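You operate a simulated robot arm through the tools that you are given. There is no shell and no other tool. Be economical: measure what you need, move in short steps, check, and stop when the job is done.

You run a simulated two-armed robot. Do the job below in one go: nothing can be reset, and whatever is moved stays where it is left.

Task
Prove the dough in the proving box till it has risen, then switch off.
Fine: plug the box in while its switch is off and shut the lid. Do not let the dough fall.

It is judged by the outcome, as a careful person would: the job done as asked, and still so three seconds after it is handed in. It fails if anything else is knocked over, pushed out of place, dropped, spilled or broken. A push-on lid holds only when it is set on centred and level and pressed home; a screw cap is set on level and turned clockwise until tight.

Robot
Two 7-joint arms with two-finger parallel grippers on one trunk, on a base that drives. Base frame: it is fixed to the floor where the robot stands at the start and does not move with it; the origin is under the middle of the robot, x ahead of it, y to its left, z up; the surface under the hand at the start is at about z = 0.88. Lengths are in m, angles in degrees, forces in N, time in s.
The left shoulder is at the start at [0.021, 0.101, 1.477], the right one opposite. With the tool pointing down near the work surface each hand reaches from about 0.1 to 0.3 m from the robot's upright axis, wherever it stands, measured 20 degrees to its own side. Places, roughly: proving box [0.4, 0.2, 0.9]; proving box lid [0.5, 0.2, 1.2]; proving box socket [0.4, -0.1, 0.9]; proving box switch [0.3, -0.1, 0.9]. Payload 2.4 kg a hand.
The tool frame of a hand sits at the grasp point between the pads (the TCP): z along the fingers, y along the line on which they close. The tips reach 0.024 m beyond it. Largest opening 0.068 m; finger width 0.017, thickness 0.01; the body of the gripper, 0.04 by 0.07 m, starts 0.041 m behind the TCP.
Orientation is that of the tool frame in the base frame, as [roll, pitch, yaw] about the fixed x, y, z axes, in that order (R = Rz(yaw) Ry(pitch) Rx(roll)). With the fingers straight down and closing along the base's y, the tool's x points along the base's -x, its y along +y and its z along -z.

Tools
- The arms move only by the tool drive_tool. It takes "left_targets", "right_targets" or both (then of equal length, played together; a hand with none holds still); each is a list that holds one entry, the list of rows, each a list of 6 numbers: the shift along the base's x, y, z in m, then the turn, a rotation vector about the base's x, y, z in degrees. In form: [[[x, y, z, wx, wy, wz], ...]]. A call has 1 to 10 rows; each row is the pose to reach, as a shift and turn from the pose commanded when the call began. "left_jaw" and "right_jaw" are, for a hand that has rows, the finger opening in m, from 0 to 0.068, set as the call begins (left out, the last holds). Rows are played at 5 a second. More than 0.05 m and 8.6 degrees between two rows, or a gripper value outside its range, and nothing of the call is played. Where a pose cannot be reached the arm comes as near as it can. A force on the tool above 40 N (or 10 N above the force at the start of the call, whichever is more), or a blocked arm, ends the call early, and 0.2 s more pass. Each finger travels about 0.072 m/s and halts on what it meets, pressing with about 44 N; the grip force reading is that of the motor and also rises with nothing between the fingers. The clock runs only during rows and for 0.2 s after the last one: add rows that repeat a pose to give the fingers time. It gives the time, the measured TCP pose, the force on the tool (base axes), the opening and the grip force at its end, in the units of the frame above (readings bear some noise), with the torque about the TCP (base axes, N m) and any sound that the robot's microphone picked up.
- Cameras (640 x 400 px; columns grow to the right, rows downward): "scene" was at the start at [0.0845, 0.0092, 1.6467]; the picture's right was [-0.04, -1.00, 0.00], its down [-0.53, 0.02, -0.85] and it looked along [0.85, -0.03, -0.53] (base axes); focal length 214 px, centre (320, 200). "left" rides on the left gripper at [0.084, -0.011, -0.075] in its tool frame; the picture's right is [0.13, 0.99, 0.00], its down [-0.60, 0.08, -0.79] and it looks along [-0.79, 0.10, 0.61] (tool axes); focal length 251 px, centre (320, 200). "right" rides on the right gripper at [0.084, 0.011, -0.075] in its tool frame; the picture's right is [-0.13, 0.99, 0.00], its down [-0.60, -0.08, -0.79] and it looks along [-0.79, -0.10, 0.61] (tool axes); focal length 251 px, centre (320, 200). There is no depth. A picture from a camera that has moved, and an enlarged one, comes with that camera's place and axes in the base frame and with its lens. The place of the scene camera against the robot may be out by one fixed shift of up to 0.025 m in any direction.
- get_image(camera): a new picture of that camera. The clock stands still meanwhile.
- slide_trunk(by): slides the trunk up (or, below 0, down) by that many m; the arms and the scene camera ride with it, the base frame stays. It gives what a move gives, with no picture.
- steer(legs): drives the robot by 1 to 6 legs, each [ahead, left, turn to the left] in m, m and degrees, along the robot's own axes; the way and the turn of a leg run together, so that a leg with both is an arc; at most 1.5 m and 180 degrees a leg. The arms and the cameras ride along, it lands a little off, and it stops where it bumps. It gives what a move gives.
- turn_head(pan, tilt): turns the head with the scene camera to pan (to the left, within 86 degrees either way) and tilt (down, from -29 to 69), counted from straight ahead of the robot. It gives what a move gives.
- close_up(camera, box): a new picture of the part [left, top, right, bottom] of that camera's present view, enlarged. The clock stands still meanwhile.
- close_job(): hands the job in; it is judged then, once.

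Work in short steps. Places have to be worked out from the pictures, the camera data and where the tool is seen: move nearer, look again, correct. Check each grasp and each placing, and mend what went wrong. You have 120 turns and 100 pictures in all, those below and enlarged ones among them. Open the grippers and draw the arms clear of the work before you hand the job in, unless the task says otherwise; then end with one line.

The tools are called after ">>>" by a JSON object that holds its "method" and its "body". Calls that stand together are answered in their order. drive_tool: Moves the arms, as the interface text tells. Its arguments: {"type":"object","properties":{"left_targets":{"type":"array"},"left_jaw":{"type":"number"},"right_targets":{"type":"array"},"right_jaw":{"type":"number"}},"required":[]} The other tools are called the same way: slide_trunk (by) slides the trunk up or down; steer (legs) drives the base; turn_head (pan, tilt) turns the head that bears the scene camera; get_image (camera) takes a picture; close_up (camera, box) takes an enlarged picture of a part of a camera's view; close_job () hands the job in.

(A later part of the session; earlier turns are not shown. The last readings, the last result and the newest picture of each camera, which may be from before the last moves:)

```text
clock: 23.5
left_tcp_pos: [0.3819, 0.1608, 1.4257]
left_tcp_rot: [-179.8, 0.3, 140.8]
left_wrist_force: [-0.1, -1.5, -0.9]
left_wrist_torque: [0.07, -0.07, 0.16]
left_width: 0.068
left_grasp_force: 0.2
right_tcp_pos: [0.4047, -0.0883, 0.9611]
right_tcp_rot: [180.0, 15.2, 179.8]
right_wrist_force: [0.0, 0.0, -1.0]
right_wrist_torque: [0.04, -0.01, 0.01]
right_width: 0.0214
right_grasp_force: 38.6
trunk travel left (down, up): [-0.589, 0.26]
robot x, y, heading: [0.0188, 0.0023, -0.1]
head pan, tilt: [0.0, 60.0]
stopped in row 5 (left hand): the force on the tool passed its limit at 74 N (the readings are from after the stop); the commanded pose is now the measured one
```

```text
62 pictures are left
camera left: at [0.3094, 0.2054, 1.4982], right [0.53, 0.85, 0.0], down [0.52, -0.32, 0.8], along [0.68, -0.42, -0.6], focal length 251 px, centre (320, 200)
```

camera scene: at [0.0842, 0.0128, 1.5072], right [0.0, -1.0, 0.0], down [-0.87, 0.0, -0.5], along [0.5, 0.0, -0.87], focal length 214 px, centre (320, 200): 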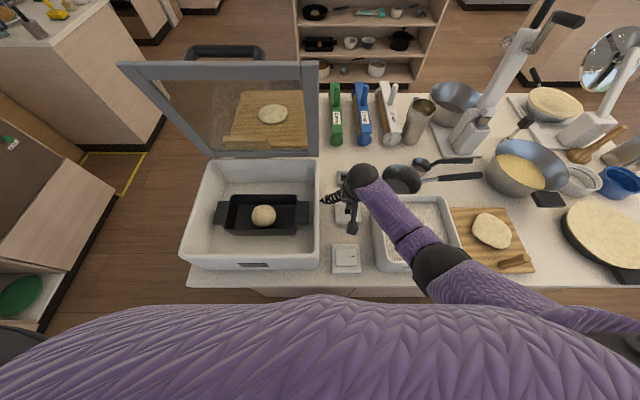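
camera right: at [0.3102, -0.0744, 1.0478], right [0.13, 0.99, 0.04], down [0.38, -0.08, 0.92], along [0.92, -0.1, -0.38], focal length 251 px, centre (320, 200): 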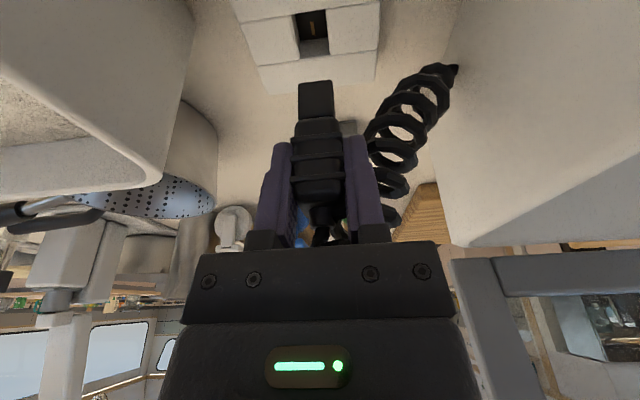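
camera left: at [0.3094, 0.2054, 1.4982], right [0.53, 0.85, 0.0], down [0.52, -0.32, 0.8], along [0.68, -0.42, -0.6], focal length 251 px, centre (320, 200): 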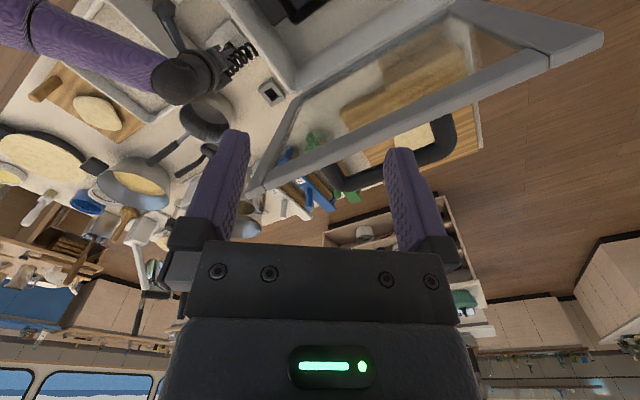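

The left hand met something at 74 N. I check with the scene camera what.

>>> {"method": "turn_head", "body": {"pan": 10, "tilt": 35}}

>>> {"method": "get_image", "body": {"camera": "scene"}}

```text
clock: 24.4
left_tcp_pos: [0.3824, 0.1614, 1.4243]
left_tcp_rot: [-179.8, 0.2, 140.8]
left_wrist_force: [0.8, -2.7, -1.2]
left_wrist_torque: [0.12, -0.06, 0.19]
left_width: 0.0681
left_grasp_force: 0.1
right_tcp_pos: [0.4045, -0.0867, 0.9621]
right_tcp_rot: [179.9, 15.2, 179.9]
right_wrist_force: [-0.6, 1.0, -0.7]
right_wrist_torque: [0.02, 0.02, 0.0]
right_width: 0.0215
right_grasp_force: 38.4
trunk travel left (down, up): [-0.589, 0.26]
robot x, y, heading: [0.0193, 0.0029, -0.1]
head pan, tilt: [10.0, 35.0]
```

```text
61 pictures are left
camera scene: at [0.1043, 0.0281, 1.5414], right [0.17, -0.99, 0.0], down [-0.57, -0.1, -0.82], along [0.81, 0.14, -0.57], focal length 214 px, centre (320, 200)
```

scene: 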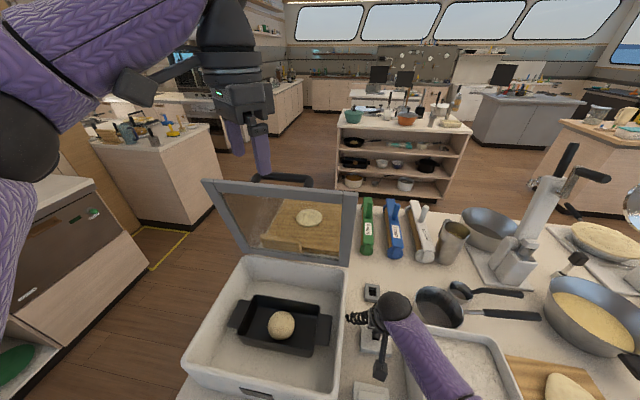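

It is the camera stalk against its own forearm; the lid is untouched. I back off a few degrees; the plug is visible from here, so take a close-up.

>>> {"method": "drive_tool", "body": {"left_targets": [[[0, 0, -0.02, 0, 0, 6], [0, 0, -0.04, 0, 0, 8], [0, 0, -0.04, 0, 0, 8]]]}}

>>> {"method": "close_up", "body": {"camera": "left", "box": [160, 20, 290, 101]}}

```text
clock: 25.2
left_tcp_pos: [0.3806, 0.1641, 1.3814]
left_tcp_rot: [-179.7, 0.2, 148.8]
left_wrist_force: [-0.8, -0.7, 0.2]
left_wrist_torque: [0.0, 0.05, -0.02]
left_width: 0.0681
left_grasp_force: 0.0
right_tcp_pos: [0.4049, -0.0875, 0.9624]
right_tcp_rot: [179.9, 15.1, 179.8]
right_wrist_force: [-0.3, 0.1, -1.0]
right_wrist_torque: [-0.03, -0.02, 0.03]
right_width: 0.0213
right_grasp_force: 38.1
trunk travel left (down, up): [-0.589, 0.26]
robot x, y, heading: [0.0179, -0.003, -0.1]
head pan, tilt: [10.0, 35.0]
```

```text
4.92 times, centred on (225, 60) of left
camera zoom: at [0.3024, 0.1966, 1.4569], right [0.4, 0.92, 0.0], down [0.56, -0.24, 0.8], along [0.73, -0.32, -0.61], focal length 1238 px, centre (788, 887)
```

zoom: 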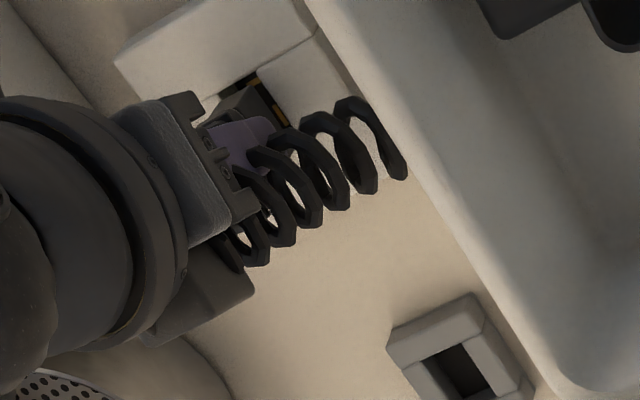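

>>> {"method": "close_up", "body": {"camera": "left", "box": [192, 26, 232, 51]}}

>>> {"method": "close_up", "body": {"camera": "left", "box": [176, 16, 306, 106]}}

```text
16.00 times, centred on (212, 38) of left
camera zoom: at [0.3024, 0.1966, 1.4569], right [0.4, 0.92, 0.0], down [0.56, -0.24, 0.8], along [0.73, -0.32, -0.61], focal length 4023 px, centre (2048, 2784)
```

zoom: 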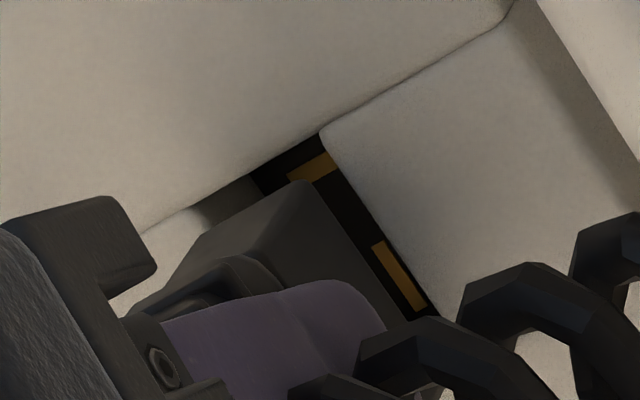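

```text
4.44 times, centred on (241, 61) of left
camera zoom: at [0.3024, 0.1966, 1.4569], right [0.4, 0.92, 0.0], down [0.56, -0.24, 0.8], along [0.73, -0.32, -0.61], focal length 1118 px, centre (671, 818)
```

zoom: 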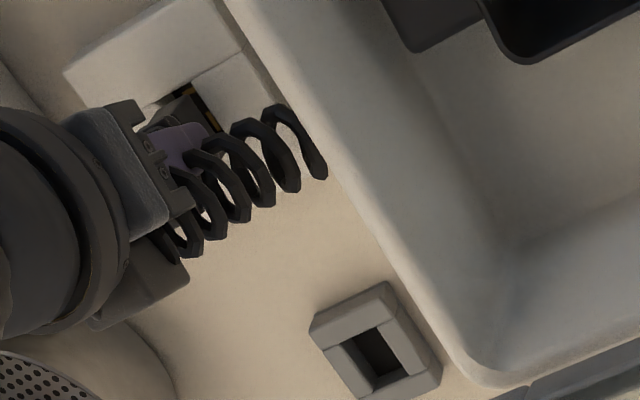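

The 16x left view is excellent: the plug corner sits just inside the pocket corner to within ~1 mm. I lower 5 mm and check again.

>>> {"method": "drive_tool", "body": {"right_targets": [[[0, 0, -0.003, 0, 0, 0], [0, 0, -0.005, 0, 0, 0], [0, 0, -0.005, 0, 0, 0]]]}}

>>> {"method": "close_up", "body": {"camera": "left", "box": [192, 26, 232, 51]}}

>>> {"method": "close_up", "body": {"camera": "right", "box": [260, 40, 380, 115]}}

```text
clock: 26.0
left_tcp_pos: [0.3802, 0.1632, 1.3842]
left_tcp_rot: [-179.8, 0.4, 148.9]
left_wrist_force: [0.1, 0.7, -0.5]
left_wrist_torque: [-0.01, -0.01, 0.0]
left_width: 0.068
left_grasp_force: 0.0
right_tcp_pos: [0.4036, -0.0871, 0.9565]
right_tcp_rot: [179.9, 15.0, 179.8]
right_wrist_force: [0.2, 0.1, -0.7]
right_wrist_torque: [-0.01, -0.01, 0.01]
right_width: 0.0213
right_grasp_force: 38.4
trunk travel left (down, up): [-0.589, 0.26]
robot x, y, heading: [0.0203, 0.0016, -0.2]
head pan, tilt: [10.0, 35.0]
```

```text
16.00 times, centred on (212, 38) of left
camera zoom: at [0.3025, 0.1967, 1.4571], right [0.4, 0.92, 0.0], down [0.56, -0.24, 0.8], along [0.73, -0.32, -0.61], focal length 4023 px, centre (2048, 2784)
```

zoom: 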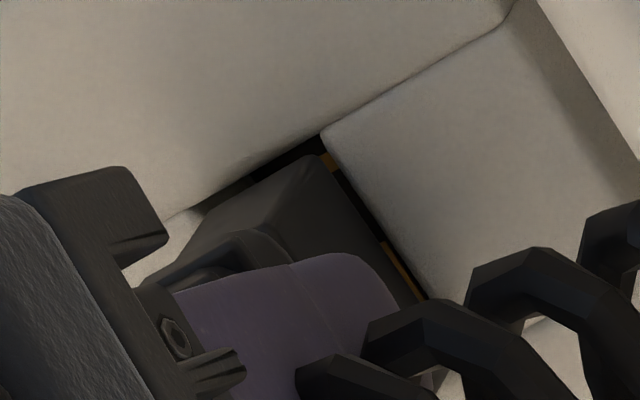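

```text
5.33 times, centred on (320, 78) of right
camera zoom: at [0.3033, -0.0749, 1.007], right [0.13, 0.99, 0.04], down [0.38, -0.08, 0.92], along [0.92, -0.1, -0.38], focal length 1341 px, centre (320, 853)
```

zoom: 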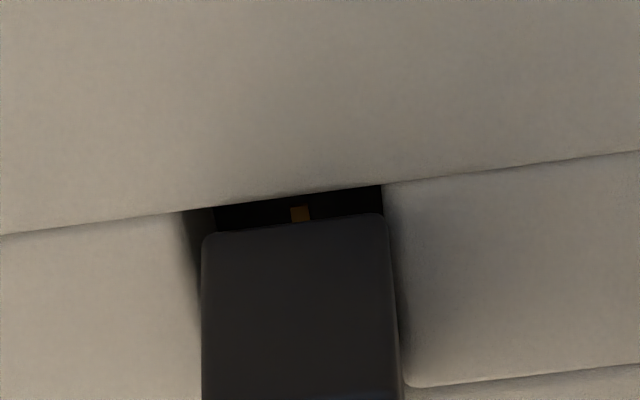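

Nearly in: plug about 0.7 mm towards +y. I nudge y by -0.7 mm and lower gently.

>>> {"method": "drive_tool", "body": {"right_targets": [[[0, -0.0007, 0, 0, 0, 0], [0, -0.0007, -0.003, 0, 0, 0], [0, -0.0007, -0.006, 0, 0, 0], [0, -0.0007, -0.009, 0, 0, 0], [0, -0.0007, -0.012, 0, 0, 0], [0, -0.0007, -0.012, 0, 0, 0]]]}}

>>> {"method": "close_up", "body": {"camera": "right", "box": [260, 40, 380, 115]}}

>>> {"method": "close_up", "body": {"camera": "left", "box": [192, 26, 232, 51]}}

```text
clock: 27.4
left_tcp_pos: [0.3802, 0.1633, 1.3827]
left_tcp_rot: [-179.7, 0.2, 148.8]
left_wrist_force: [0.4, -0.3, 0.3]
left_wrist_torque: [0.03, 0.01, 0.01]
left_width: 0.068
left_grasp_force: 0.0
right_tcp_pos: [0.4042, -0.09, 0.9442]
right_tcp_rot: [179.9, 15.0, 179.9]
right_wrist_force: [1.0, 1.3, -0.5]
right_wrist_torque: [0.1, -0.01, -0.01]
right_width: 0.0212
right_grasp_force: 39.0
trunk travel left (down, up): [-0.589, 0.26]
robot x, y, heading: [0.0155, -0.0006, -0.1]
head pan, tilt: [10.0, 35.0]
```

```text
5.33 times, centred on (320, 78) of right
camera zoom: at [0.3031, -0.0764, 0.996], right [0.13, 0.99, 0.04], down [0.38, -0.08, 0.92], along [0.92, -0.1, -0.38], focal length 1341 px, centre (320, 853)
```

zoom: 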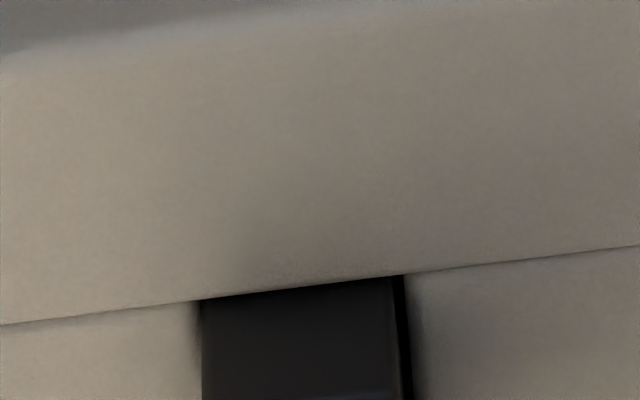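

```text
16.00 times, centred on (212, 38) of left
camera zoom: at [0.3025, 0.197, 1.457], right [0.4, 0.92, 0.0], down [0.56, -0.24, 0.8], along [0.73, -0.32, -0.61], focal length 4023 px, centre (2048, 2784)
```

zoom: 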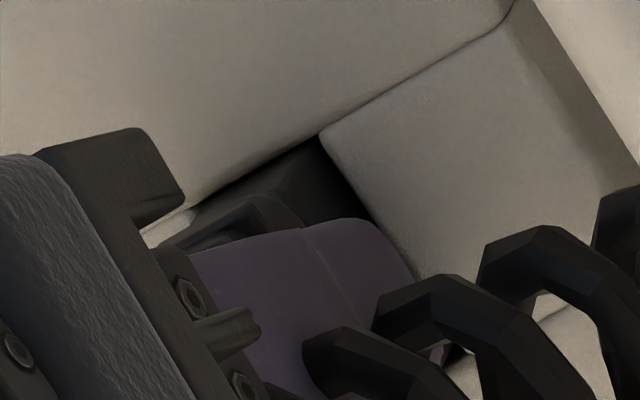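

The plug is in the pocket. I continue down until it seats; correct y back slightly.

>>> {"method": "drive_tool", "body": {"right_targets": [[[0, 0.0005, -0.003, 0, 0, 0], [0, 0.0005, -0.006, 0, 0, 0], [0, 0.0005, -0.009, 0, 0, 0], [0, 0.0005, -0.012, 0, 0, 0], [0, 0.0005, -0.015, 0, 0, 0], [0, 0.0005, -0.015, 0, 0, 0]]]}}

>>> {"method": "get_image", "body": {"camera": "right"}}

>>> {"method": "close_up", "body": {"camera": "left", "box": [192, 26, 232, 51]}}

```text
clock: 28.8
left_tcp_pos: [0.379, 0.1625, 1.3839]
left_tcp_rot: [-179.9, 0.5, 148.9]
left_wrist_force: [1.2, -0.6, 0.4]
left_wrist_torque: [-0.02, -0.01, 0.01]
left_width: 0.0678
left_grasp_force: 0.1
right_tcp_pos: [0.4035, -0.0878, 0.9333]
right_tcp_rot: [179.8, 15.3, 179.9]
right_wrist_force: [2.9, -4.2, 35.0]
right_wrist_torque: [-0.28, -0.25, -0.02]
right_width: 0.0218
right_grasp_force: 38.8
trunk travel left (down, up): [-0.589, 0.26]
robot x, y, heading: [0.0237, -0.0002, -0.2]
head pan, tilt: [10.0, 35.0]
```

```text
53 pictures are left
camera right: at [0.3032, -0.0753, 0.9823], right [0.13, 0.99, 0.04], down [0.37, -0.08, 0.92], along [0.92, -0.1, -0.38], focal length 251 px, centre (320, 200)
```

right: 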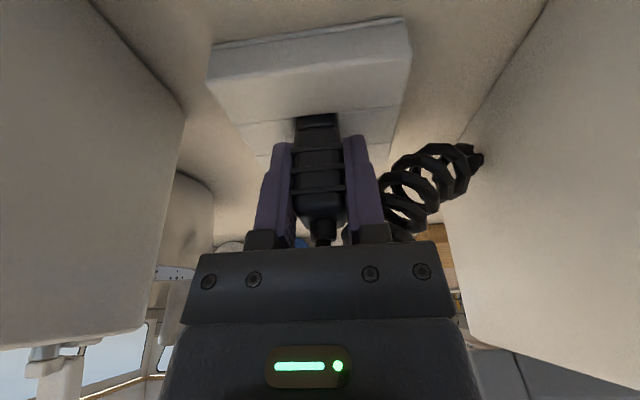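

```text
16.00 times, centred on (212, 38) of left
camera zoom: at [0.3004, 0.1965, 1.4577], right [0.4, 0.92, 0.0], down [0.55, -0.24, 0.8], along [0.73, -0.32, -0.6], focal length 4023 px, centre (2048, 2784)
```

zoom: 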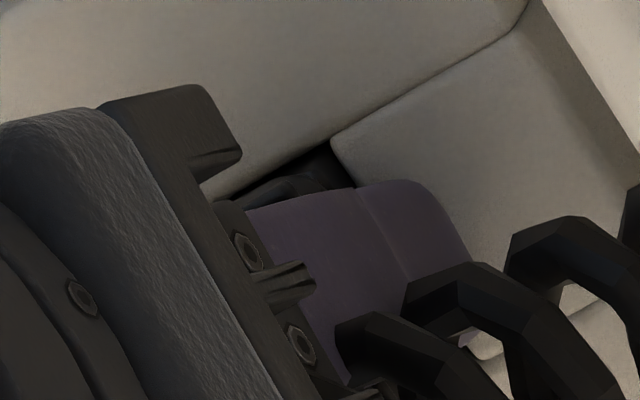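

35 N resistance at z 0.933, plug deep in. I press a bit further to see whether it is fully home.

>>> {"method": "drive_tool", "body": {"right_targets": [[[0, 0, -0.002, 0, 0, 0], [0, 0, -0.004, 0, 0, 0], [0, 0, -0.006, 0, 0, 0], [0, 0, -0.006, 0, 0, 0]]]}}

>>> {"method": "close_up", "body": {"camera": "right", "box": [200, 0, 440, 150]}}

```text
clock: 29.6
left_tcp_pos: [0.3765, 0.1633, 1.3838]
left_tcp_rot: [-179.9, 0.4, 148.8]
left_wrist_force: [0.2, 0.4, -0.3]
left_wrist_torque: [0.0, 0.0, 0.01]
left_width: 0.0681
left_grasp_force: 0.1
right_tcp_pos: [0.4028, -0.0882, 0.9275]
right_tcp_rot: [179.9, 15.4, 179.9]
right_wrist_force: [-14.3, -2.2, 26.8]
right_wrist_torque: [-0.43, 0.51, -0.11]
right_width: 0.0214
right_grasp_force: 39.0
trunk travel left (down, up): [-0.589, 0.26]
robot x, y, heading: [0.0168, -0.0011, -0.1]
head pan, tilt: [10.0, 35.0]
stopped in row 3 (right hand): the force on the tool passed its limit at 50 N (the readings are from after the stop); the commanded pose is now the measured one
```

```text
2.67 times, centred on (320, 75) of right
camera zoom: at [0.3022, -0.0751, 0.9775], right [0.13, 0.99, 0.04], down [0.37, -0.08, 0.92], along [0.92, -0.1, -0.38], focal length 670 px, centre (320, 533)
```

zoom: 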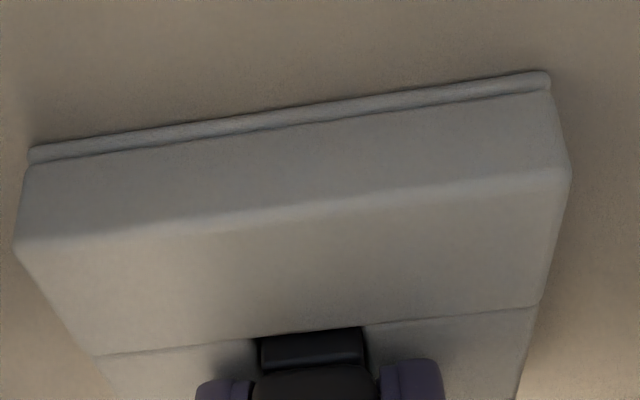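

>>> {"method": "get_image", "body": {"camera": "right"}}

>>> {"method": "close_up", "body": {"camera": "left", "box": [192, 22, 240, 52]}}

```text
50 pictures are left
camera right: at [0.3022, -0.0751, 0.9775], right [0.13, 0.99, 0.04], down [0.37, -0.08, 0.92], along [0.92, -0.1, -0.38], focal length 251 px, centre (320, 200)
```

right: 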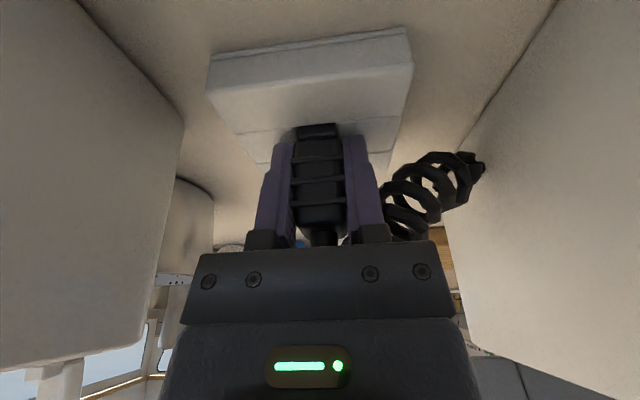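

```text
13.33 times, centred on (216, 37) of left
camera zoom: at [0.2984, 0.1967, 1.4577], right [0.4, 0.92, 0.0], down [0.55, -0.24, 0.8], along [0.73, -0.32, -0.6], focal length 3352 px, centre (1707, 2373)
```

zoom: 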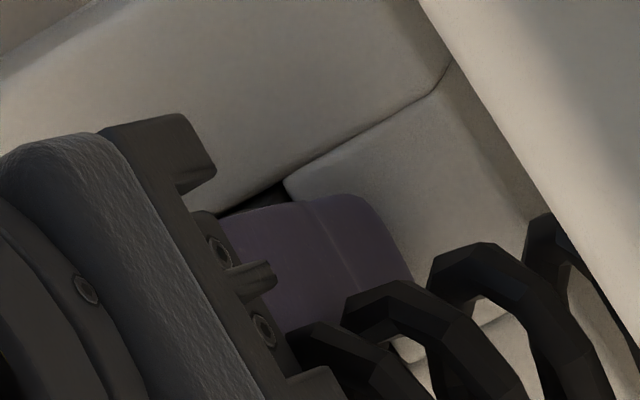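

The fingers slid ~5 mm down the plug, so it resisted hard (bottomed or in a detent). I open the fingers and rise a bit to see how deep it sits.

>>> {"method": "drive_tool", "body": {"right_targets": [[[0, 0, 0.002, 0, 0, 0], [0, 0, 0.002, 0, 0, 0], [0, 0, 0.012, 0, 0, 0], [0, 0, 0.03, 0, 0, 0], [0, 0, 0.03, 0, 0, 0]]], "right_jaw": 0.05}}

>>> {"method": "close_up", "body": {"camera": "right", "box": [200, 0, 440, 150]}}

>>> {"method": "close_up", "body": {"camera": "left", "box": [184, 22, 248, 62]}}

```text
clock: 30.8
left_tcp_pos: [0.3809, 0.1628, 1.3834]
left_tcp_rot: [-179.8, 0.2, 148.9]
left_wrist_force: [-0.6, 0.5, 0.2]
left_wrist_torque: [0.02, 0.01, 0.01]
left_width: 0.068
left_grasp_force: 0.1
right_tcp_pos: [0.4039, -0.0881, 0.9558]
right_tcp_rot: [179.9, 15.2, 179.8]
right_wrist_force: [-1.1, -0.1, 0.3]
right_wrist_torque: [0.01, 0.02, 0.0]
right_width: 0.0502
right_grasp_force: 0.0
trunk travel left (down, up): [-0.589, 0.26]
robot x, y, heading: [0.0208, 0.0025, 0.0]
head pan, tilt: [10.0, 35.0]
```

```text
2.67 times, centred on (320, 75) of right
camera zoom: at [0.3033, -0.0747, 1.0066], right [0.13, 0.99, 0.04], down [0.37, -0.08, 0.92], along [0.92, -0.1, -0.38], focal length 670 px, centre (320, 533)
```

zoom: 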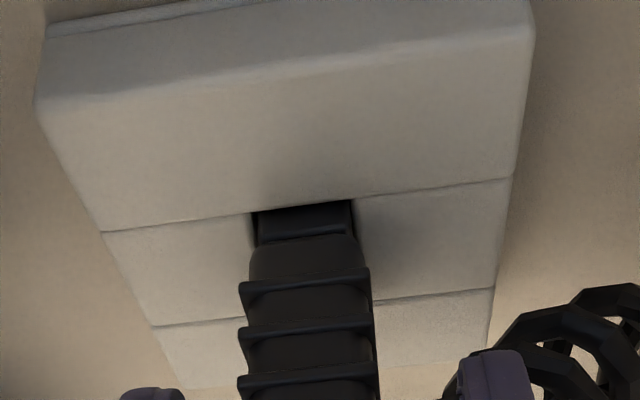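

```text
10.00 times, centred on (216, 42) of left
camera zoom: at [0.3025, 0.1966, 1.457], right [0.4, 0.92, 0.0], down [0.56, -0.24, 0.8], along [0.73, -0.32, -0.61], focal length 2514 px, centre (1360, 1780)
```

zoom: 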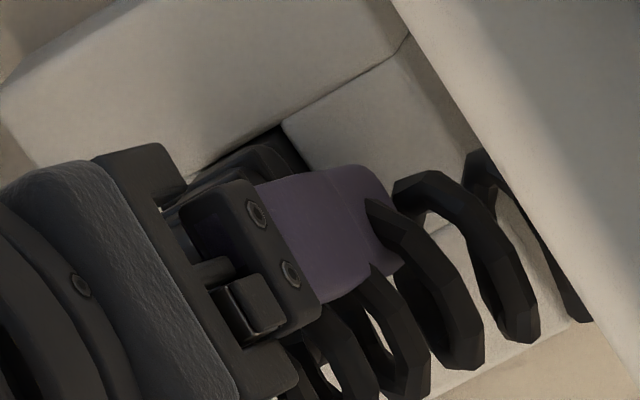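

The plug stands upright with its narrow end ~16 mm in the socket, apparently bottomed. I raise the right hand clear, opening fully, and check.

>>> {"method": "drive_tool", "body": {"right_targets": [[[0, 0, 0.02, 0, 0, 0], [0, 0, 0.05, 0, 0, 0], [0, 0, 0.09, 0, 0, 0], [-0.03, -0.02, 0.12, 0, 0, 0], [-0.07, -0.04, 0.14, 0, 5, 0], [-0.1, -0.05, 0.14, 0, 10, 0], [-0.1, -0.05, 0.14, 0, 15, 0], [-0.1, -0.05, 0.14, 0, 15, 0]]], "right_jaw": 0.06}}

>>> {"method": "get_image", "body": {"camera": "right"}}

>>> {"method": "close_up", "body": {"camera": "left", "box": [170, 0, 300, 81]}}

```text
clock: 32.6
left_tcp_pos: [0.3811, 0.1633, 1.3829]
left_tcp_rot: [-179.7, 0.4, 148.8]
left_wrist_force: [-0.3, 0.3, -0.6]
left_wrist_torque: [0.0, 0.0, 0.01]
left_width: 0.0679
left_grasp_force: 0.1
right_tcp_pos: [0.3048, -0.139, 1.0975]
right_tcp_rot: [-180.0, 0.2, 179.7]
right_wrist_force: [0.2, 0.2, 0.1]
right_wrist_torque: [-0.03, 0.0, 0.0]
right_width: 0.0601
right_grasp_force: 0.0
trunk travel left (down, up): [-0.589, 0.26]
robot x, y, heading: [0.0175, 0.0017, -0.1]
head pan, tilt: [10.0, 35.0]
```

```text
46 pictures are left
camera right: at [0.2202, -0.126, 1.173], right [0.13, 0.99, 0.0], down [0.6, -0.08, 0.79], along [0.79, -0.1, -0.61], focal length 251 px, centre (320, 200)
```

right: 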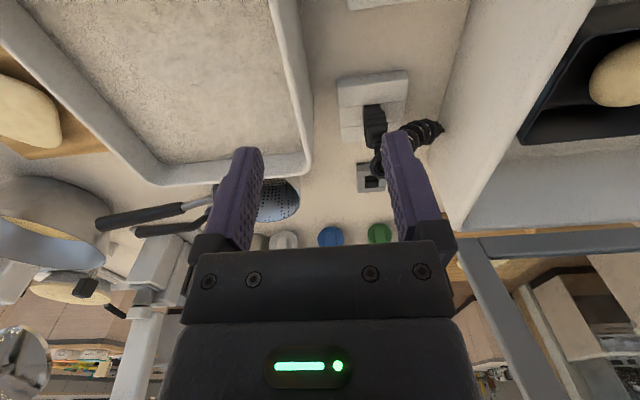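

```text
4.92 times, centred on (235, 40) of left
camera zoom: at [0.3022, 0.1967, 1.4571], right [0.4, 0.92, 0.0], down [0.55, -0.24, 0.8], along [0.73, -0.32, -0.6], focal length 1238 px, centre (738, 985)
```

zoom: 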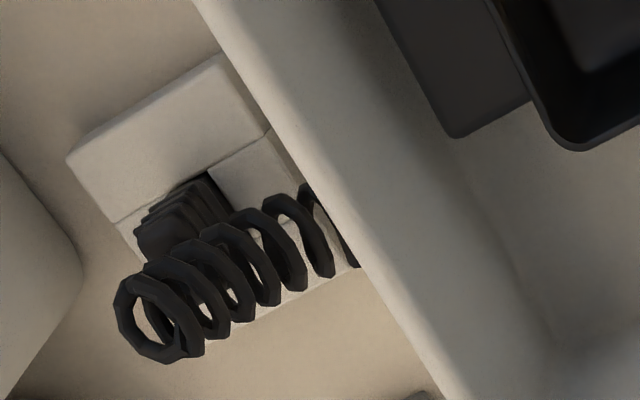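

The plug stands properly in the socket. Next the lid: from the views its hinge is at about [0.555, z 0.98], top edge at [0.477, z 1.307], handle on the outer face at y≈0.10–0.24. I'll push the top edge from behind at y≈0.045 with closed, tilted left fingers; first straighten the left hand's yaw.

>>> {"method": "drive_tool", "body": {"left_targets": [[[0, -0.02, 0.02, 0, 0, 8], [-0.01, -0.05, 0.04, 0, 0, 16], [-0.02, -0.085, 0.05, 0, 0, 24], [-0.03, -0.115, 0.05, 0, 0, 31], [-0.03, -0.115, 0.05, 0, 0, 31]]], "left_jaw": 0.0}}

>>> {"method": "drive_tool", "body": {"left_targets": [[[0.01, 0, 0.01, 0, -8, 0], [0.03, 0, 0.01, 0, -16, 0], [0.05, 0, 0, 0, -24, 0], [0.08, 0, -0.01, 0, -32, 0], [0.11, 0, -0.02, 0, -40, 0], [0.11, 0, -0.02, 0, -40, 0]]], "left_jaw": 0.0}}

>>> {"method": "get_image", "body": {"camera": "left"}}

>>> {"method": "get_image", "body": {"camera": "scene"}}

```text
clock: 33.8
left_tcp_pos: [0.3512, 0.049, 1.4324]
left_tcp_rot: [-179.8, 0.3, 179.7]
left_wrist_force: [0.0, 0.8, 0.0]
left_wrist_torque: [0.0, -0.02, -0.03]
left_width: 0.0
left_grasp_force: 23.3
right_tcp_pos: [0.3053, -0.1379, 1.0973]
right_tcp_rot: [180.0, 0.3, 179.8]
right_wrist_force: [0.2, 1.1, -0.5]
right_wrist_torque: [-0.01, 0.0, -0.02]
right_width: 0.0599
right_grasp_force: 0.1
trunk travel left (down, up): [-0.589, 0.26]
robot x, y, heading: [0.0212, -0.0008, 0.1]
head pan, tilt: [10.0, 35.0]
```

```text
clock: 35.2
left_tcp_pos: [0.46, 0.0484, 1.4123]
left_tcp_rot: [179.9, 40.5, 179.7]
left_wrist_force: [-0.3, 0.0, -0.3]
left_wrist_torque: [0.03, 0.04, 0.03]
left_width: 0.0001
left_grasp_force: 23.4
right_tcp_pos: [0.3047, -0.1392, 1.0969]
right_tcp_rot: [179.9, 0.3, 179.7]
right_wrist_force: [0.7, 0.2, 0.4]
right_wrist_torque: [-0.01, -0.02, 0.02]
right_width: 0.0597
right_grasp_force: 0.0
trunk travel left (down, up): [-0.589, 0.26]
robot x, y, heading: [0.0194, -0.0014, 0.3]
head pan, tilt: [10.0, 35.0]
```

```text
44 pictures are left
camera left: at [0.3469, 0.0377, 1.4153], right [-0.09, 0.99, -0.08], down [-0.05, 0.08, 1.0], along [0.99, 0.1, 0.05], focal length 251 px, centre (320, 200)
```

left: 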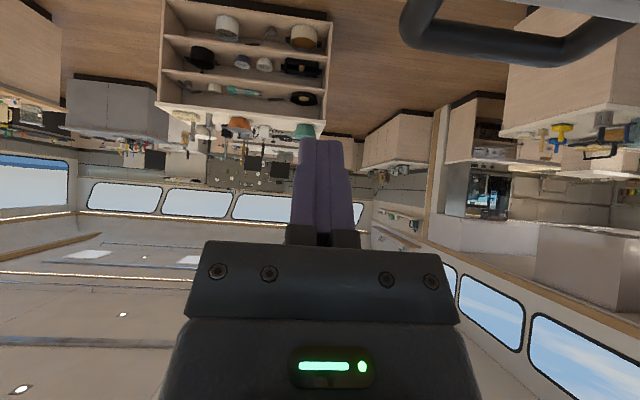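

```text
43 pictures are left
camera scene: at [0.1041, 0.028, 1.5415], right [0.17, -0.98, 0.0], down [-0.57, -0.1, -0.82], along [0.81, 0.14, -0.57], focal length 214 px, centre (320, 200)
```

scene: 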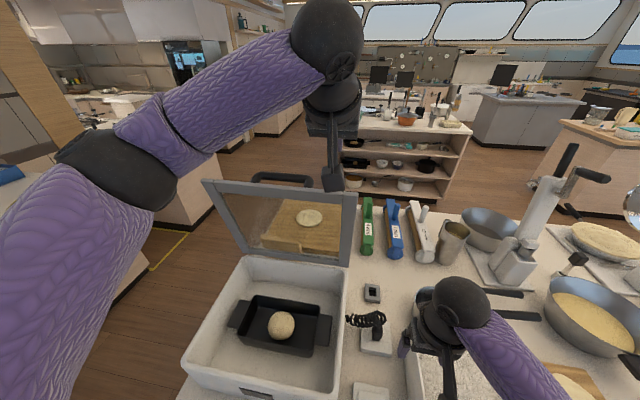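

The handle's near end is at y≈0.115, clear of my path at y≈0.045. I dip the fingers behind the lid's top edge.

>>> {"method": "drive_tool", "body": {"left_targets": [[[0.035, -0.002, -0.01, 0, 0, 0], [0.07, -0.003, -0.02, 0, 0, 0], [0.075, -0.003, -0.05, 0, 0, 0], [0.075, -0.003, -0.085, 0, 0, 0], [0.075, -0.003, -0.085, 0, 0, 0]]]}}

>>> {"method": "get_image", "body": {"camera": "scene"}}

```text
clock: 36.4
left_tcp_pos: [0.5392, 0.044, 1.329]
left_tcp_rot: [179.9, 40.4, 179.7]
left_wrist_force: [0.4, -0.5, -0.3]
left_wrist_torque: [0.03, -0.02, 0.02]
left_width: 0.0
left_grasp_force: 23.5
right_tcp_pos: [0.3064, -0.1389, 1.0981]
right_tcp_rot: [179.9, 0.2, 179.8]
right_wrist_force: [0.2, -1.2, -0.6]
right_wrist_torque: [0.01, 0.03, 0.0]
right_width: 0.0602
right_grasp_force: 0.2
trunk travel left (down, up): [-0.589, 0.26]
robot x, y, heading: [0.017, 0.0007, -0.2]
head pan, tilt: [10.0, 35.0]
```

```text
42 pictures are left
camera scene: at [0.1043, 0.028, 1.5415], right [0.17, -0.98, 0.0], down [-0.57, -0.1, -0.82], along [0.81, 0.14, -0.57], focal length 214 px, centre (320, 200)
```

scene: 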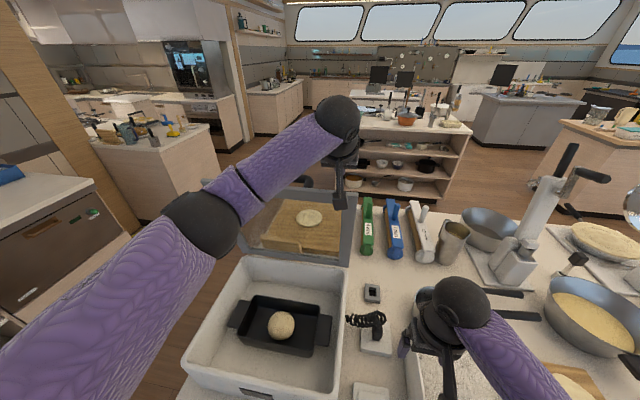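

The left forearm would be in the way of the folding lid; the right arm comes from outside the lid's width. I retract the left hand to its high pose and will use the right hand instead.

>>> {"method": "drive_tool", "body": {"left_targets": [[[0, 0, 0.04, 0, 0, 0], [-0.01, 0, 0.08, 0, 0, 0], [-0.05, 0, 0.1, 0, 8, 0], [-0.09, 0.02, 0.12, 0, 16, 0], [-0.12, 0.04, 0.13, 0, 24, 0], [-0.15, 0.07, 0.14, 0, 32, 0], [-0.17, 0.1, 0.14, 0, 40, 0], [-0.17, 0.12, 0.14, 0, 40, 0]]]}}

>>> {"method": "drive_tool", "body": {"right_targets": [[[0, 0, 0.04, 0, 0, 0], [0, 0.02, 0.08, 0, 0, 0], [0.01, 0.05, 0.12, 0, 0, 0], [0.02, 0.08, 0.16, 0, 0, 0], [0.03, 0.11, 0.2, 0, -5, 0], [0.05, 0.14, 0.24, 0, -13, 0], [0.07, 0.16, 0.27, 0, -20, 0], [0.09, 0.175, 0.3, 0, -28, 0], [0.12, 0.178, 0.32, 0, -34, 0], [0.15, 0.178, 0.32, 0, -40, 0]]], "right_jaw": 0.0}}

>>> {"method": "get_image", "body": {"camera": "scene"}}

```text
clock: 38.2
left_tcp_pos: [0.3666, 0.1648, 1.4683]
left_tcp_rot: [-179.7, 0.3, 179.7]
left_wrist_force: [0.5, 0.4, 0.4]
left_wrist_torque: [-0.02, 0.05, -0.03]
left_width: 0.0001
left_grasp_force: 23.3
right_tcp_pos: [0.304, -0.1383, 1.0976]
right_tcp_rot: [179.9, 0.2, 179.8]
right_wrist_force: [0.2, -0.1, 0.2]
right_wrist_torque: [-0.01, 0.0, 0.04]
right_width: 0.06
right_grasp_force: 0.1
trunk travel left (down, up): [-0.589, 0.26]
robot x, y, heading: [0.0194, 0.0041, -0.0]
head pan, tilt: [10.0, 35.0]
```

```text
refused: row 3 steps farther than a row can; nothing moved
```

```text
41 pictures are left
camera scene: at [0.1042, 0.0286, 1.5415], right [0.17, -0.98, 0.0], down [-0.57, -0.1, -0.82], along [0.81, 0.14, -0.57], focal length 214 px, centre (320, 200)
```

scene: 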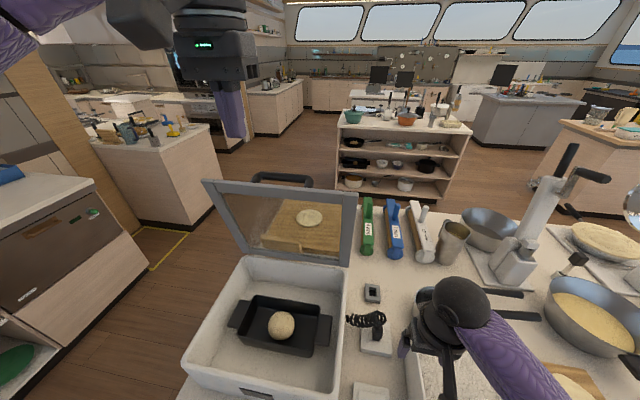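

Left is clear. Now bring the right hand up, over and tilt, in two smaller stages; shift left hand a bit further left.

>>> {"method": "drive_tool", "body": {"left_targets": [[[0, 0.02, 0, 0, 0, 0], [0, 0.04, 0, 0, 0, 0], [0, 0.06, 0, 0, 0, 0], [0, 0.06, 0, 0, 0, 0], [0, 0.06, 0, 0, 0, 0], [0, 0.06, 0, 0, 0, 0], [0, 0.06, 0, 0, 0, 0], [0, 0.06, 0, 0, 0, 0], [0, 0.06, 0, 0, 0, 0], [0, 0.06, 0, 0, 0, 0]]], "right_jaw": 0.0, "right_targets": [[[0, 0, 0.045, 0, 0, 0], [0, 0, 0.09, 0, 0, 0], [0, 0.01, 0.135, 0, 0, 0], [0, 0.02, 0.18, 0, 0, 0], [0, 0.04, 0.22, 0, 0, 0], [0, 0.065, 0.26, 0, 0, 0], [0, 0.09, 0.3, 0, 0, 0], [0.01, 0.12, 0.33, 0, 0, 0], [0.02, 0.15, 0.33, 0, 0, 0], [0.03, 0.178, 0.33, 0, 0, 0]]]}}

>>> {"method": "drive_tool", "body": {"right_targets": [[[0.02, 0, 0, 0, -8, 0], [0.05, 0, 0, 0, -16, 0], [0.08, 0, 0, 0, -24, 0], [0.11, 0, -0.01, 0, -32, 0], [0.15, 0, -0.01, 0, -40, 0], [0.19, 0, -0.02, 0, -40, 0], [0.2, 0, -0.03, 0, -40, 0], [0.2, 0, -0.06, 0, -40, 0], [0.2, 0, -0.095, 0, -40, 0], [0.2, 0, -0.095, 0, -40, 0]]]}}

>>> {"method": "get_image", "body": {"camera": "scene"}}

```text
clock: 40.4
left_tcp_pos: [0.3653, 0.2252, 1.4709]
left_tcp_rot: [-179.8, 0.2, 179.8]
left_wrist_force: [-0.6, -0.2, -0.5]
left_wrist_torque: [-0.02, -0.02, 0.0]
left_width: 0.0
left_grasp_force: 23.1
right_tcp_pos: [0.3373, 0.0421, 1.4253]
right_tcp_rot: [-180.0, 0.2, 179.8]
right_wrist_force: [0.1, -0.8, 0.3]
right_wrist_torque: [-0.03, 0.03, -0.01]
right_width: 0.0001
right_grasp_force: 23.2
trunk travel left (down, up): [-0.589, 0.26]
robot x, y, heading: [0.019, 0.0028, -0.2]
head pan, tilt: [10.0, 35.0]
```

```text
clock: 42.6
left_tcp_pos: [0.3656, 0.2244, 1.4706]
left_tcp_rot: [-179.8, 0.3, 179.8]
left_wrist_force: [-0.5, 0.8, 0.0]
left_wrist_torque: [-0.01, -0.02, 0.01]
left_width: 0.0
left_grasp_force: 23.8
right_tcp_pos: [0.5328, 0.0401, 1.3304]
right_tcp_rot: [179.8, 40.1, 179.8]
right_wrist_force: [0.8, -0.1, 0.3]
right_wrist_torque: [0.0, 0.0, 0.02]
right_width: 0.0001
right_grasp_force: 23.9
trunk travel left (down, up): [-0.589, 0.26]
robot x, y, heading: [0.0209, -0.0002, -0.1]
head pan, tilt: [10.0, 35.0]
```

```text
40 pictures are left
camera scene: at [0.1043, 0.0283, 1.5415], right [0.17, -0.98, 0.0], down [-0.57, -0.1, -0.82], along [0.81, 0.14, -0.57], focal length 214 px, centre (320, 200)
```

scene: 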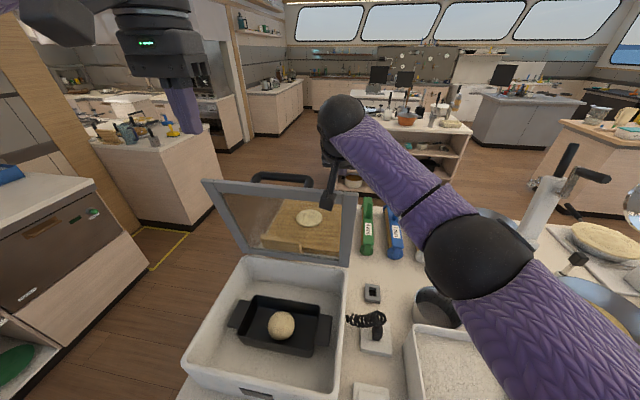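

The right hand is behind the lid edge, its arm outside the lid's width. I drag the edge gently towards the robot.

>>> {"method": "drive_tool", "body": {"right_targets": [[[-0.015, 0, -0.015, 0, 0, 0], [-0.03, 0, -0.02, 0, 0, 0], [-0.045, 0, -0.025, 0, 0, 0], [-0.06, 0, -0.03, 0, 0, 0], [-0.075, 0, -0.035, 0, 0, 0], [-0.09, 0, -0.04, 0, 0, 0], [-0.09, 0, -0.04, 0, 0, 0]]]}}

>>> {"method": "get_image", "body": {"camera": "scene"}}

```text
clock: 44.2
left_tcp_pos: [0.365, 0.2246, 1.4693]
left_tcp_rot: [-179.8, 0.3, 179.8]
left_wrist_force: [-1.0, 0.5, 0.1]
left_wrist_torque: [0.02, 0.02, -0.01]
left_width: 0.0
left_grasp_force: 23.1
right_tcp_pos: [0.4461, 0.0419, 1.2904]
right_tcp_rot: [179.8, 40.2, 179.7]
right_wrist_force: [0.0, -0.6, 0.0]
right_wrist_torque: [-0.01, -0.02, 0.01]
right_width: 0.0
right_grasp_force: 23.3
trunk travel left (down, up): [-0.589, 0.26]
robot x, y, heading: [0.0219, 0.0012, -0.3]
head pan, tilt: [10.0, 35.0]
```

```text
39 pictures are left
camera scene: at [0.1043, 0.0282, 1.5415], right [0.17, -0.98, 0.0], down [-0.57, -0.1, -0.82], along [0.81, 0.14, -0.57], focal length 214 px, centre (320, 200)
```

scene: 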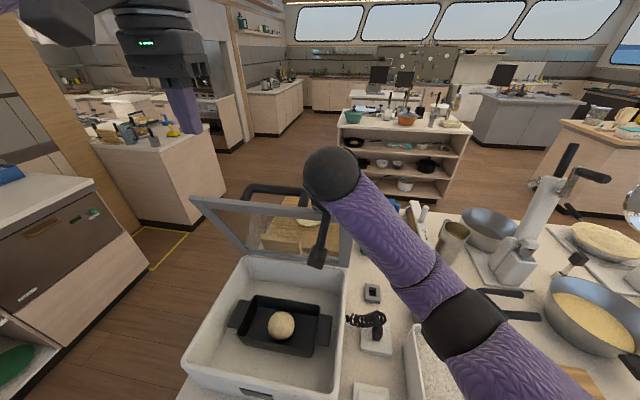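

The lid follows and holds by friction. I continue along the arc, bringing the hand upright as it goes.

>>> {"method": "drive_tool", "body": {"right_targets": [[[-0.015, 0, -0.006, 0, 2, 0], [-0.03, 0, -0.012, 0, 5, 0], [-0.048, 0, -0.021, 0, 9, 0], [-0.065, 0, -0.031, 0, 13, 0], [-0.082, 0, -0.042, 0, 17, 0], [-0.098, 0, -0.054, 0, 21, 0], [-0.114, 0, -0.067, 0, 25, 0], [-0.128, 0, -0.081, 0, 30, 0], [-0.128, 0, -0.081, 0, 30, 0]]]}}

>>> {"method": "get_image", "body": {"camera": "scene"}}

>>> {"method": "get_image", "body": {"camera": "left"}}

```text
clock: 46.2
left_tcp_pos: [0.3656, 0.2229, 1.471]
left_tcp_rot: [-179.8, 0.3, 179.8]
left_wrist_force: [1.1, 0.1, -0.2]
left_wrist_torque: [0.0, 0.01, 0.02]
left_width: 0.0
left_grasp_force: 23.9
right_tcp_pos: [0.3154, 0.04, 1.21]
right_tcp_rot: [179.9, 10.0, 179.9]
right_wrist_force: [0.6, 0.2, -0.3]
right_wrist_torque: [-0.01, 0.0, 0.01]
right_width: 0.0
right_grasp_force: 23.9
trunk travel left (down, up): [-0.589, 0.26]
robot x, y, heading: [0.0206, 0.0006, -0.2]
head pan, tilt: [10.0, 35.0]
```

```text
38 pictures are left
camera scene: at [0.1043, 0.0282, 1.5415], right [0.17, -0.98, 0.0], down [-0.57, -0.1, -0.82], along [0.81, 0.14, -0.57], focal length 214 px, centre (320, 200)
```

scene: 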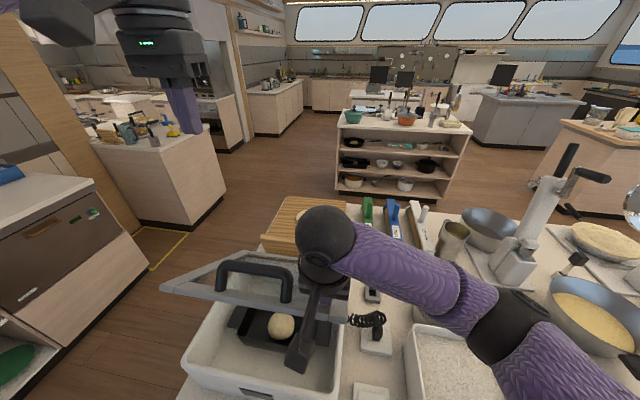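

```text
37 pictures are left
camera left: at [0.2803, 0.2125, 1.544], right [-0.13, 0.99, 0.0], down [0.6, 0.08, 0.8], along [0.79, 0.1, -0.61], focal length 251 px, centre (320, 200)
```

left: 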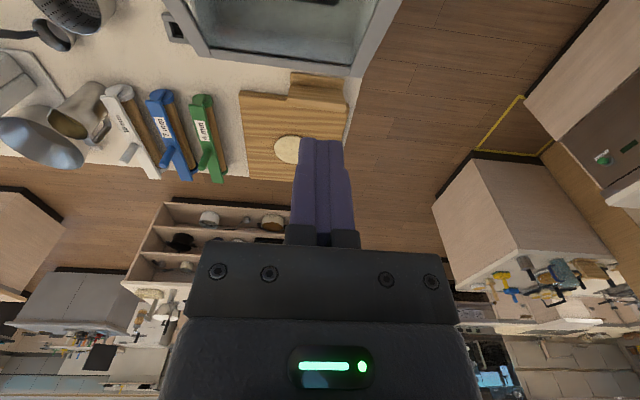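

Lid now ~40° from shut. I go on pressing down along the arc slowly.

>>> {"method": "drive_tool", "body": {"right_targets": [[[-0.014, 0, -0.018, 0, 2, 0], [-0.027, 0, -0.036, 0, 4, 0], [-0.039, 0, -0.055, 0, 6, 0], [-0.051, 0, -0.075, 0, 8, 0], [-0.058, 0, -0.095, 0, 10, 0], [-0.064, 0, -0.115, 0, 10, 0], [-0.064, 0, -0.115, 0, 10, 0]]]}}

>>> {"method": "get_image", "body": {"camera": "scene"}}

>>> {"method": "get_image", "body": {"camera": "right"}}

```text
clock: 47.8
left_tcp_pos: [0.3645, 0.2234, 1.4704]
left_tcp_rot: [-179.8, 0.3, 179.7]
left_wrist_force: [0.6, 0.2, 0.2]
left_wrist_torque: [0.0, -0.01, 0.0]
left_width: 0.0002
left_grasp_force: 24.2
right_tcp_pos: [0.2544, 0.0387, 1.0946]
right_tcp_rot: [179.8, 0.2, 179.8]
right_wrist_force: [0.5, 0.1, 0.6]
right_wrist_torque: [0.02, 0.0, 0.03]
right_width: 0.0
right_grasp_force: 23.1
trunk travel left (down, up): [-0.589, 0.26]
robot x, y, heading: [0.0201, 0.0024, -0.4]
head pan, tilt: [10.0, 35.0]
```

```text
36 pictures are left
camera scene: at [0.1043, 0.0283, 1.5415], right [0.17, -0.98, 0.0], down [-0.57, -0.1, -0.82], along [0.81, 0.14, -0.57], focal length 214 px, centre (320, 200)
```

scene: 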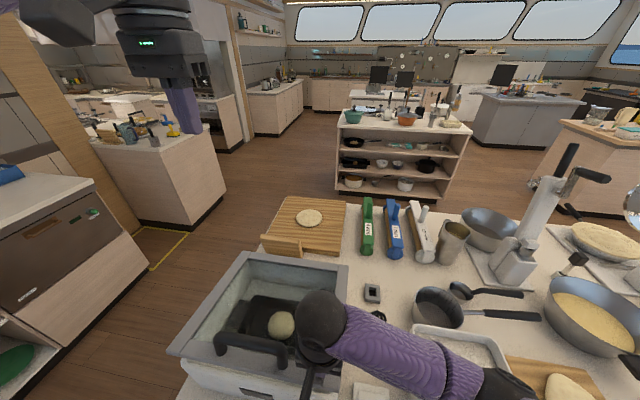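

```text
35 pictures are left
camera right: at [0.1701, 0.0512, 1.1701], right [0.13, 0.99, 0.0], down [0.6, -0.08, 0.8], along [0.79, -0.1, -0.61], focal length 251 px, centre (320, 200)
```

right: 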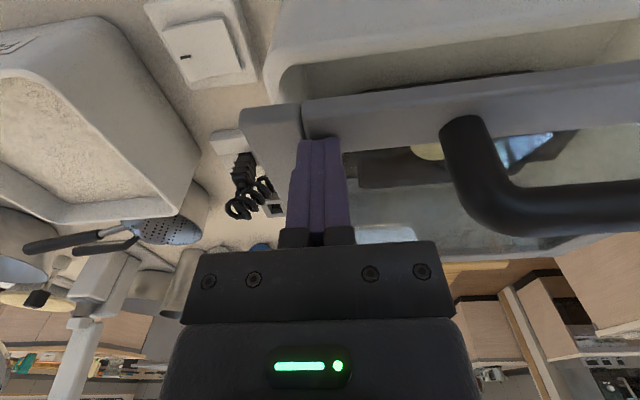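

Nearly shut. Continue straight down on the frame until it meets the rim.

>>> {"method": "drive_tool", "body": {"right_targets": [[[-0.004, 0, -0.015, 0, 0, 0], [-0.006, 0, -0.03, 0, 0, 0], [-0.008, 0, -0.045, 0, 0, 0], [-0.008, 0, -0.06, 0, 0, 0], [-0.008, 0, -0.07, 0, 0, 0], [-0.008, 0, -0.08, 0, 0, 0], [-0.008, 0, -0.09, 0, 0, 0], [-0.008, 0, -0.1, 0, 0, 0]]]}}

>>> {"method": "get_image", "body": {"camera": "scene"}}

>>> {"method": "get_image", "body": {"camera": "right"}}

```text
clock: 48.7
left_tcp_pos: [0.363, 0.2225, 1.4702]
left_tcp_rot: [-179.9, 0.4, 179.8]
left_wrist_force: [-0.6, -0.7, -0.5]
left_wrist_torque: [-0.01, 0.0, 0.03]
left_width: 0.0
left_grasp_force: 23.3
right_tcp_pos: [0.2463, 0.04, 1.0474]
right_tcp_rot: [179.5, 0.4, 179.8]
right_wrist_force: [-5.6, -7.1, 28.6]
right_wrist_torque: [-0.24, 0.36, -0.13]
right_width: 0.0
right_grasp_force: 23.7
trunk travel left (down, up): [-0.589, 0.26]
robot x, y, heading: [0.0238, 0.0037, -0.2]
head pan, tilt: [10.0, 35.0]
stopped in row 4 (right hand): the force on the tool passed its limit at 72 N (the readings are from after the stop); the commanded pose is now the measured one
```

```text
34 pictures are left
camera scene: at [0.1029, 0.0269, 1.542], right [0.17, -0.99, 0.0], down [-0.56, -0.1, -0.82], along [0.81, 0.14, -0.57], focal length 214 px, centre (320, 200)
```

scene: 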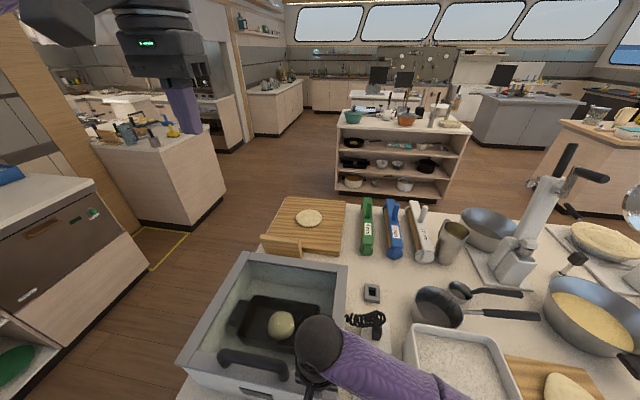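

```text
33 pictures are left
camera right: at [0.1615, 0.0516, 1.1221], right [0.13, 0.99, 0.01], down [0.6, -0.09, 0.8], along [0.79, -0.1, -0.6], focal length 251 px, centre (320, 200)
```

right: 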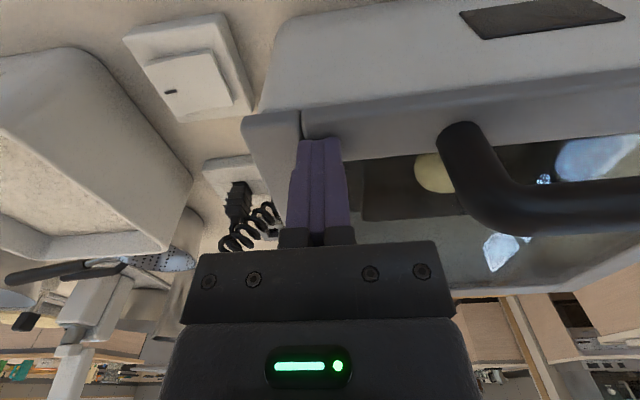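

The lid appears shut (firm stop). I lift the right hand off and check the lid and the switch state.

>>> {"method": "drive_tool", "body": {"right_targets": [[[0, 0, 0.02, 0, 0, 0], [0, 0, 0.06, 0, 0, 0], [0, -0.03, 0.09, 0, 0, 0], [-0.01, -0.07, 0.1, 0, 0, 0], [-0.01, -0.11, 0.08, 0, 0, 0], [-0.01, -0.13, 0.04, 0, 0, 0], [-0.01, -0.13, 0.04, 0, 0, 0]]]}}

>>> {"method": "turn_head", "body": {"pan": 5, "tilt": 60}}

>>> {"method": "get_image", "body": {"camera": "scene"}}

>>> {"method": "get_image", "body": {"camera": "right"}}

```text
clock: 50.3
left_tcp_pos: [0.3649, 0.2242, 1.47]
left_tcp_rot: [-179.7, 0.3, 179.9]
left_wrist_force: [0.3, 0.0, 0.3]
left_wrist_torque: [-0.02, 0.03, 0.01]
left_width: 0.0001
left_grasp_force: 24.0
right_tcp_pos: [0.2385, -0.0915, 1.0844]
right_tcp_rot: [179.7, 0.5, 179.8]
right_wrist_force: [-0.5, -0.8, -0.8]
right_wrist_torque: [-0.02, -0.01, 0.01]
right_width: 0.0003
right_grasp_force: 23.5
trunk travel left (down, up): [-0.589, 0.26]
robot x, y, heading: [0.0209, 0.0004, -0.0]
head pan, tilt: [10.0, 35.0]
```

```text
clock: 51.2
left_tcp_pos: [0.3649, 0.2223, 1.469]
left_tcp_rot: [-179.7, 0.4, 179.8]
left_wrist_force: [0.5, -0.4, -0.7]
left_wrist_torque: [0.02, 0.02, 0.0]
left_width: 0.0001
left_grasp_force: 23.7
right_tcp_pos: [0.2396, -0.0905, 1.0842]
right_tcp_rot: [179.7, 0.4, 179.8]
right_wrist_force: [0.7, -0.4, -0.3]
right_wrist_torque: [0.0, -0.01, -0.03]
right_width: 0.0002
right_grasp_force: 23.6
trunk travel left (down, up): [-0.589, 0.26]
robot x, y, heading: [0.0195, -0.0028, -0.3]
head pan, tilt: [5.0, 60.0]
```

```text
32 pictures are left
camera scene: at [0.0839, 0.0186, 1.5072], right [0.09, -1.0, 0.0], down [-0.86, -0.07, -0.5], along [0.5, 0.04, -0.87], focal length 214 px, centre (320, 200)
```

scene: 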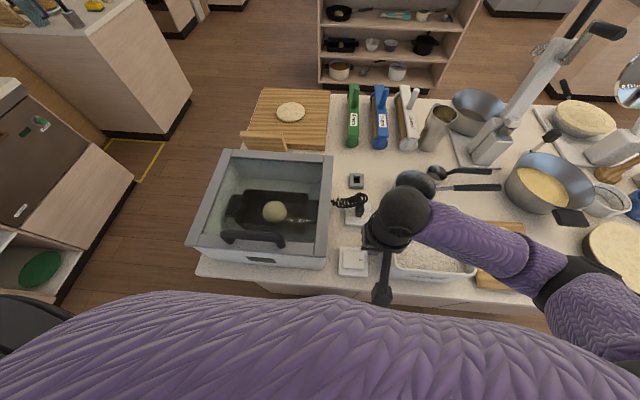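

```text
31 pictures are left
camera right: at [0.1544, -0.0788, 1.1589], right [0.13, 0.99, 0.01], down [0.6, -0.08, 0.8], along [0.79, -0.1, -0.6], focal length 251 px, centre (320, 200)
```

right: 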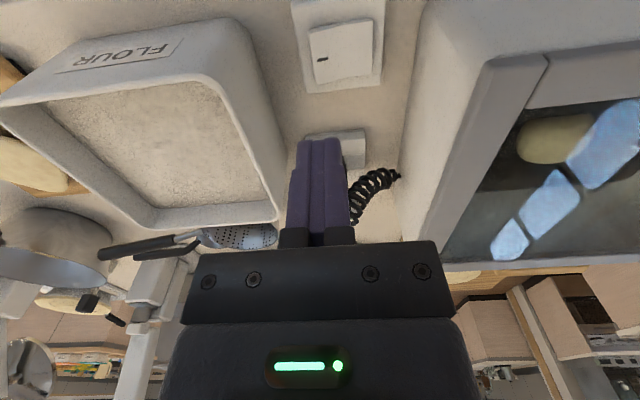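

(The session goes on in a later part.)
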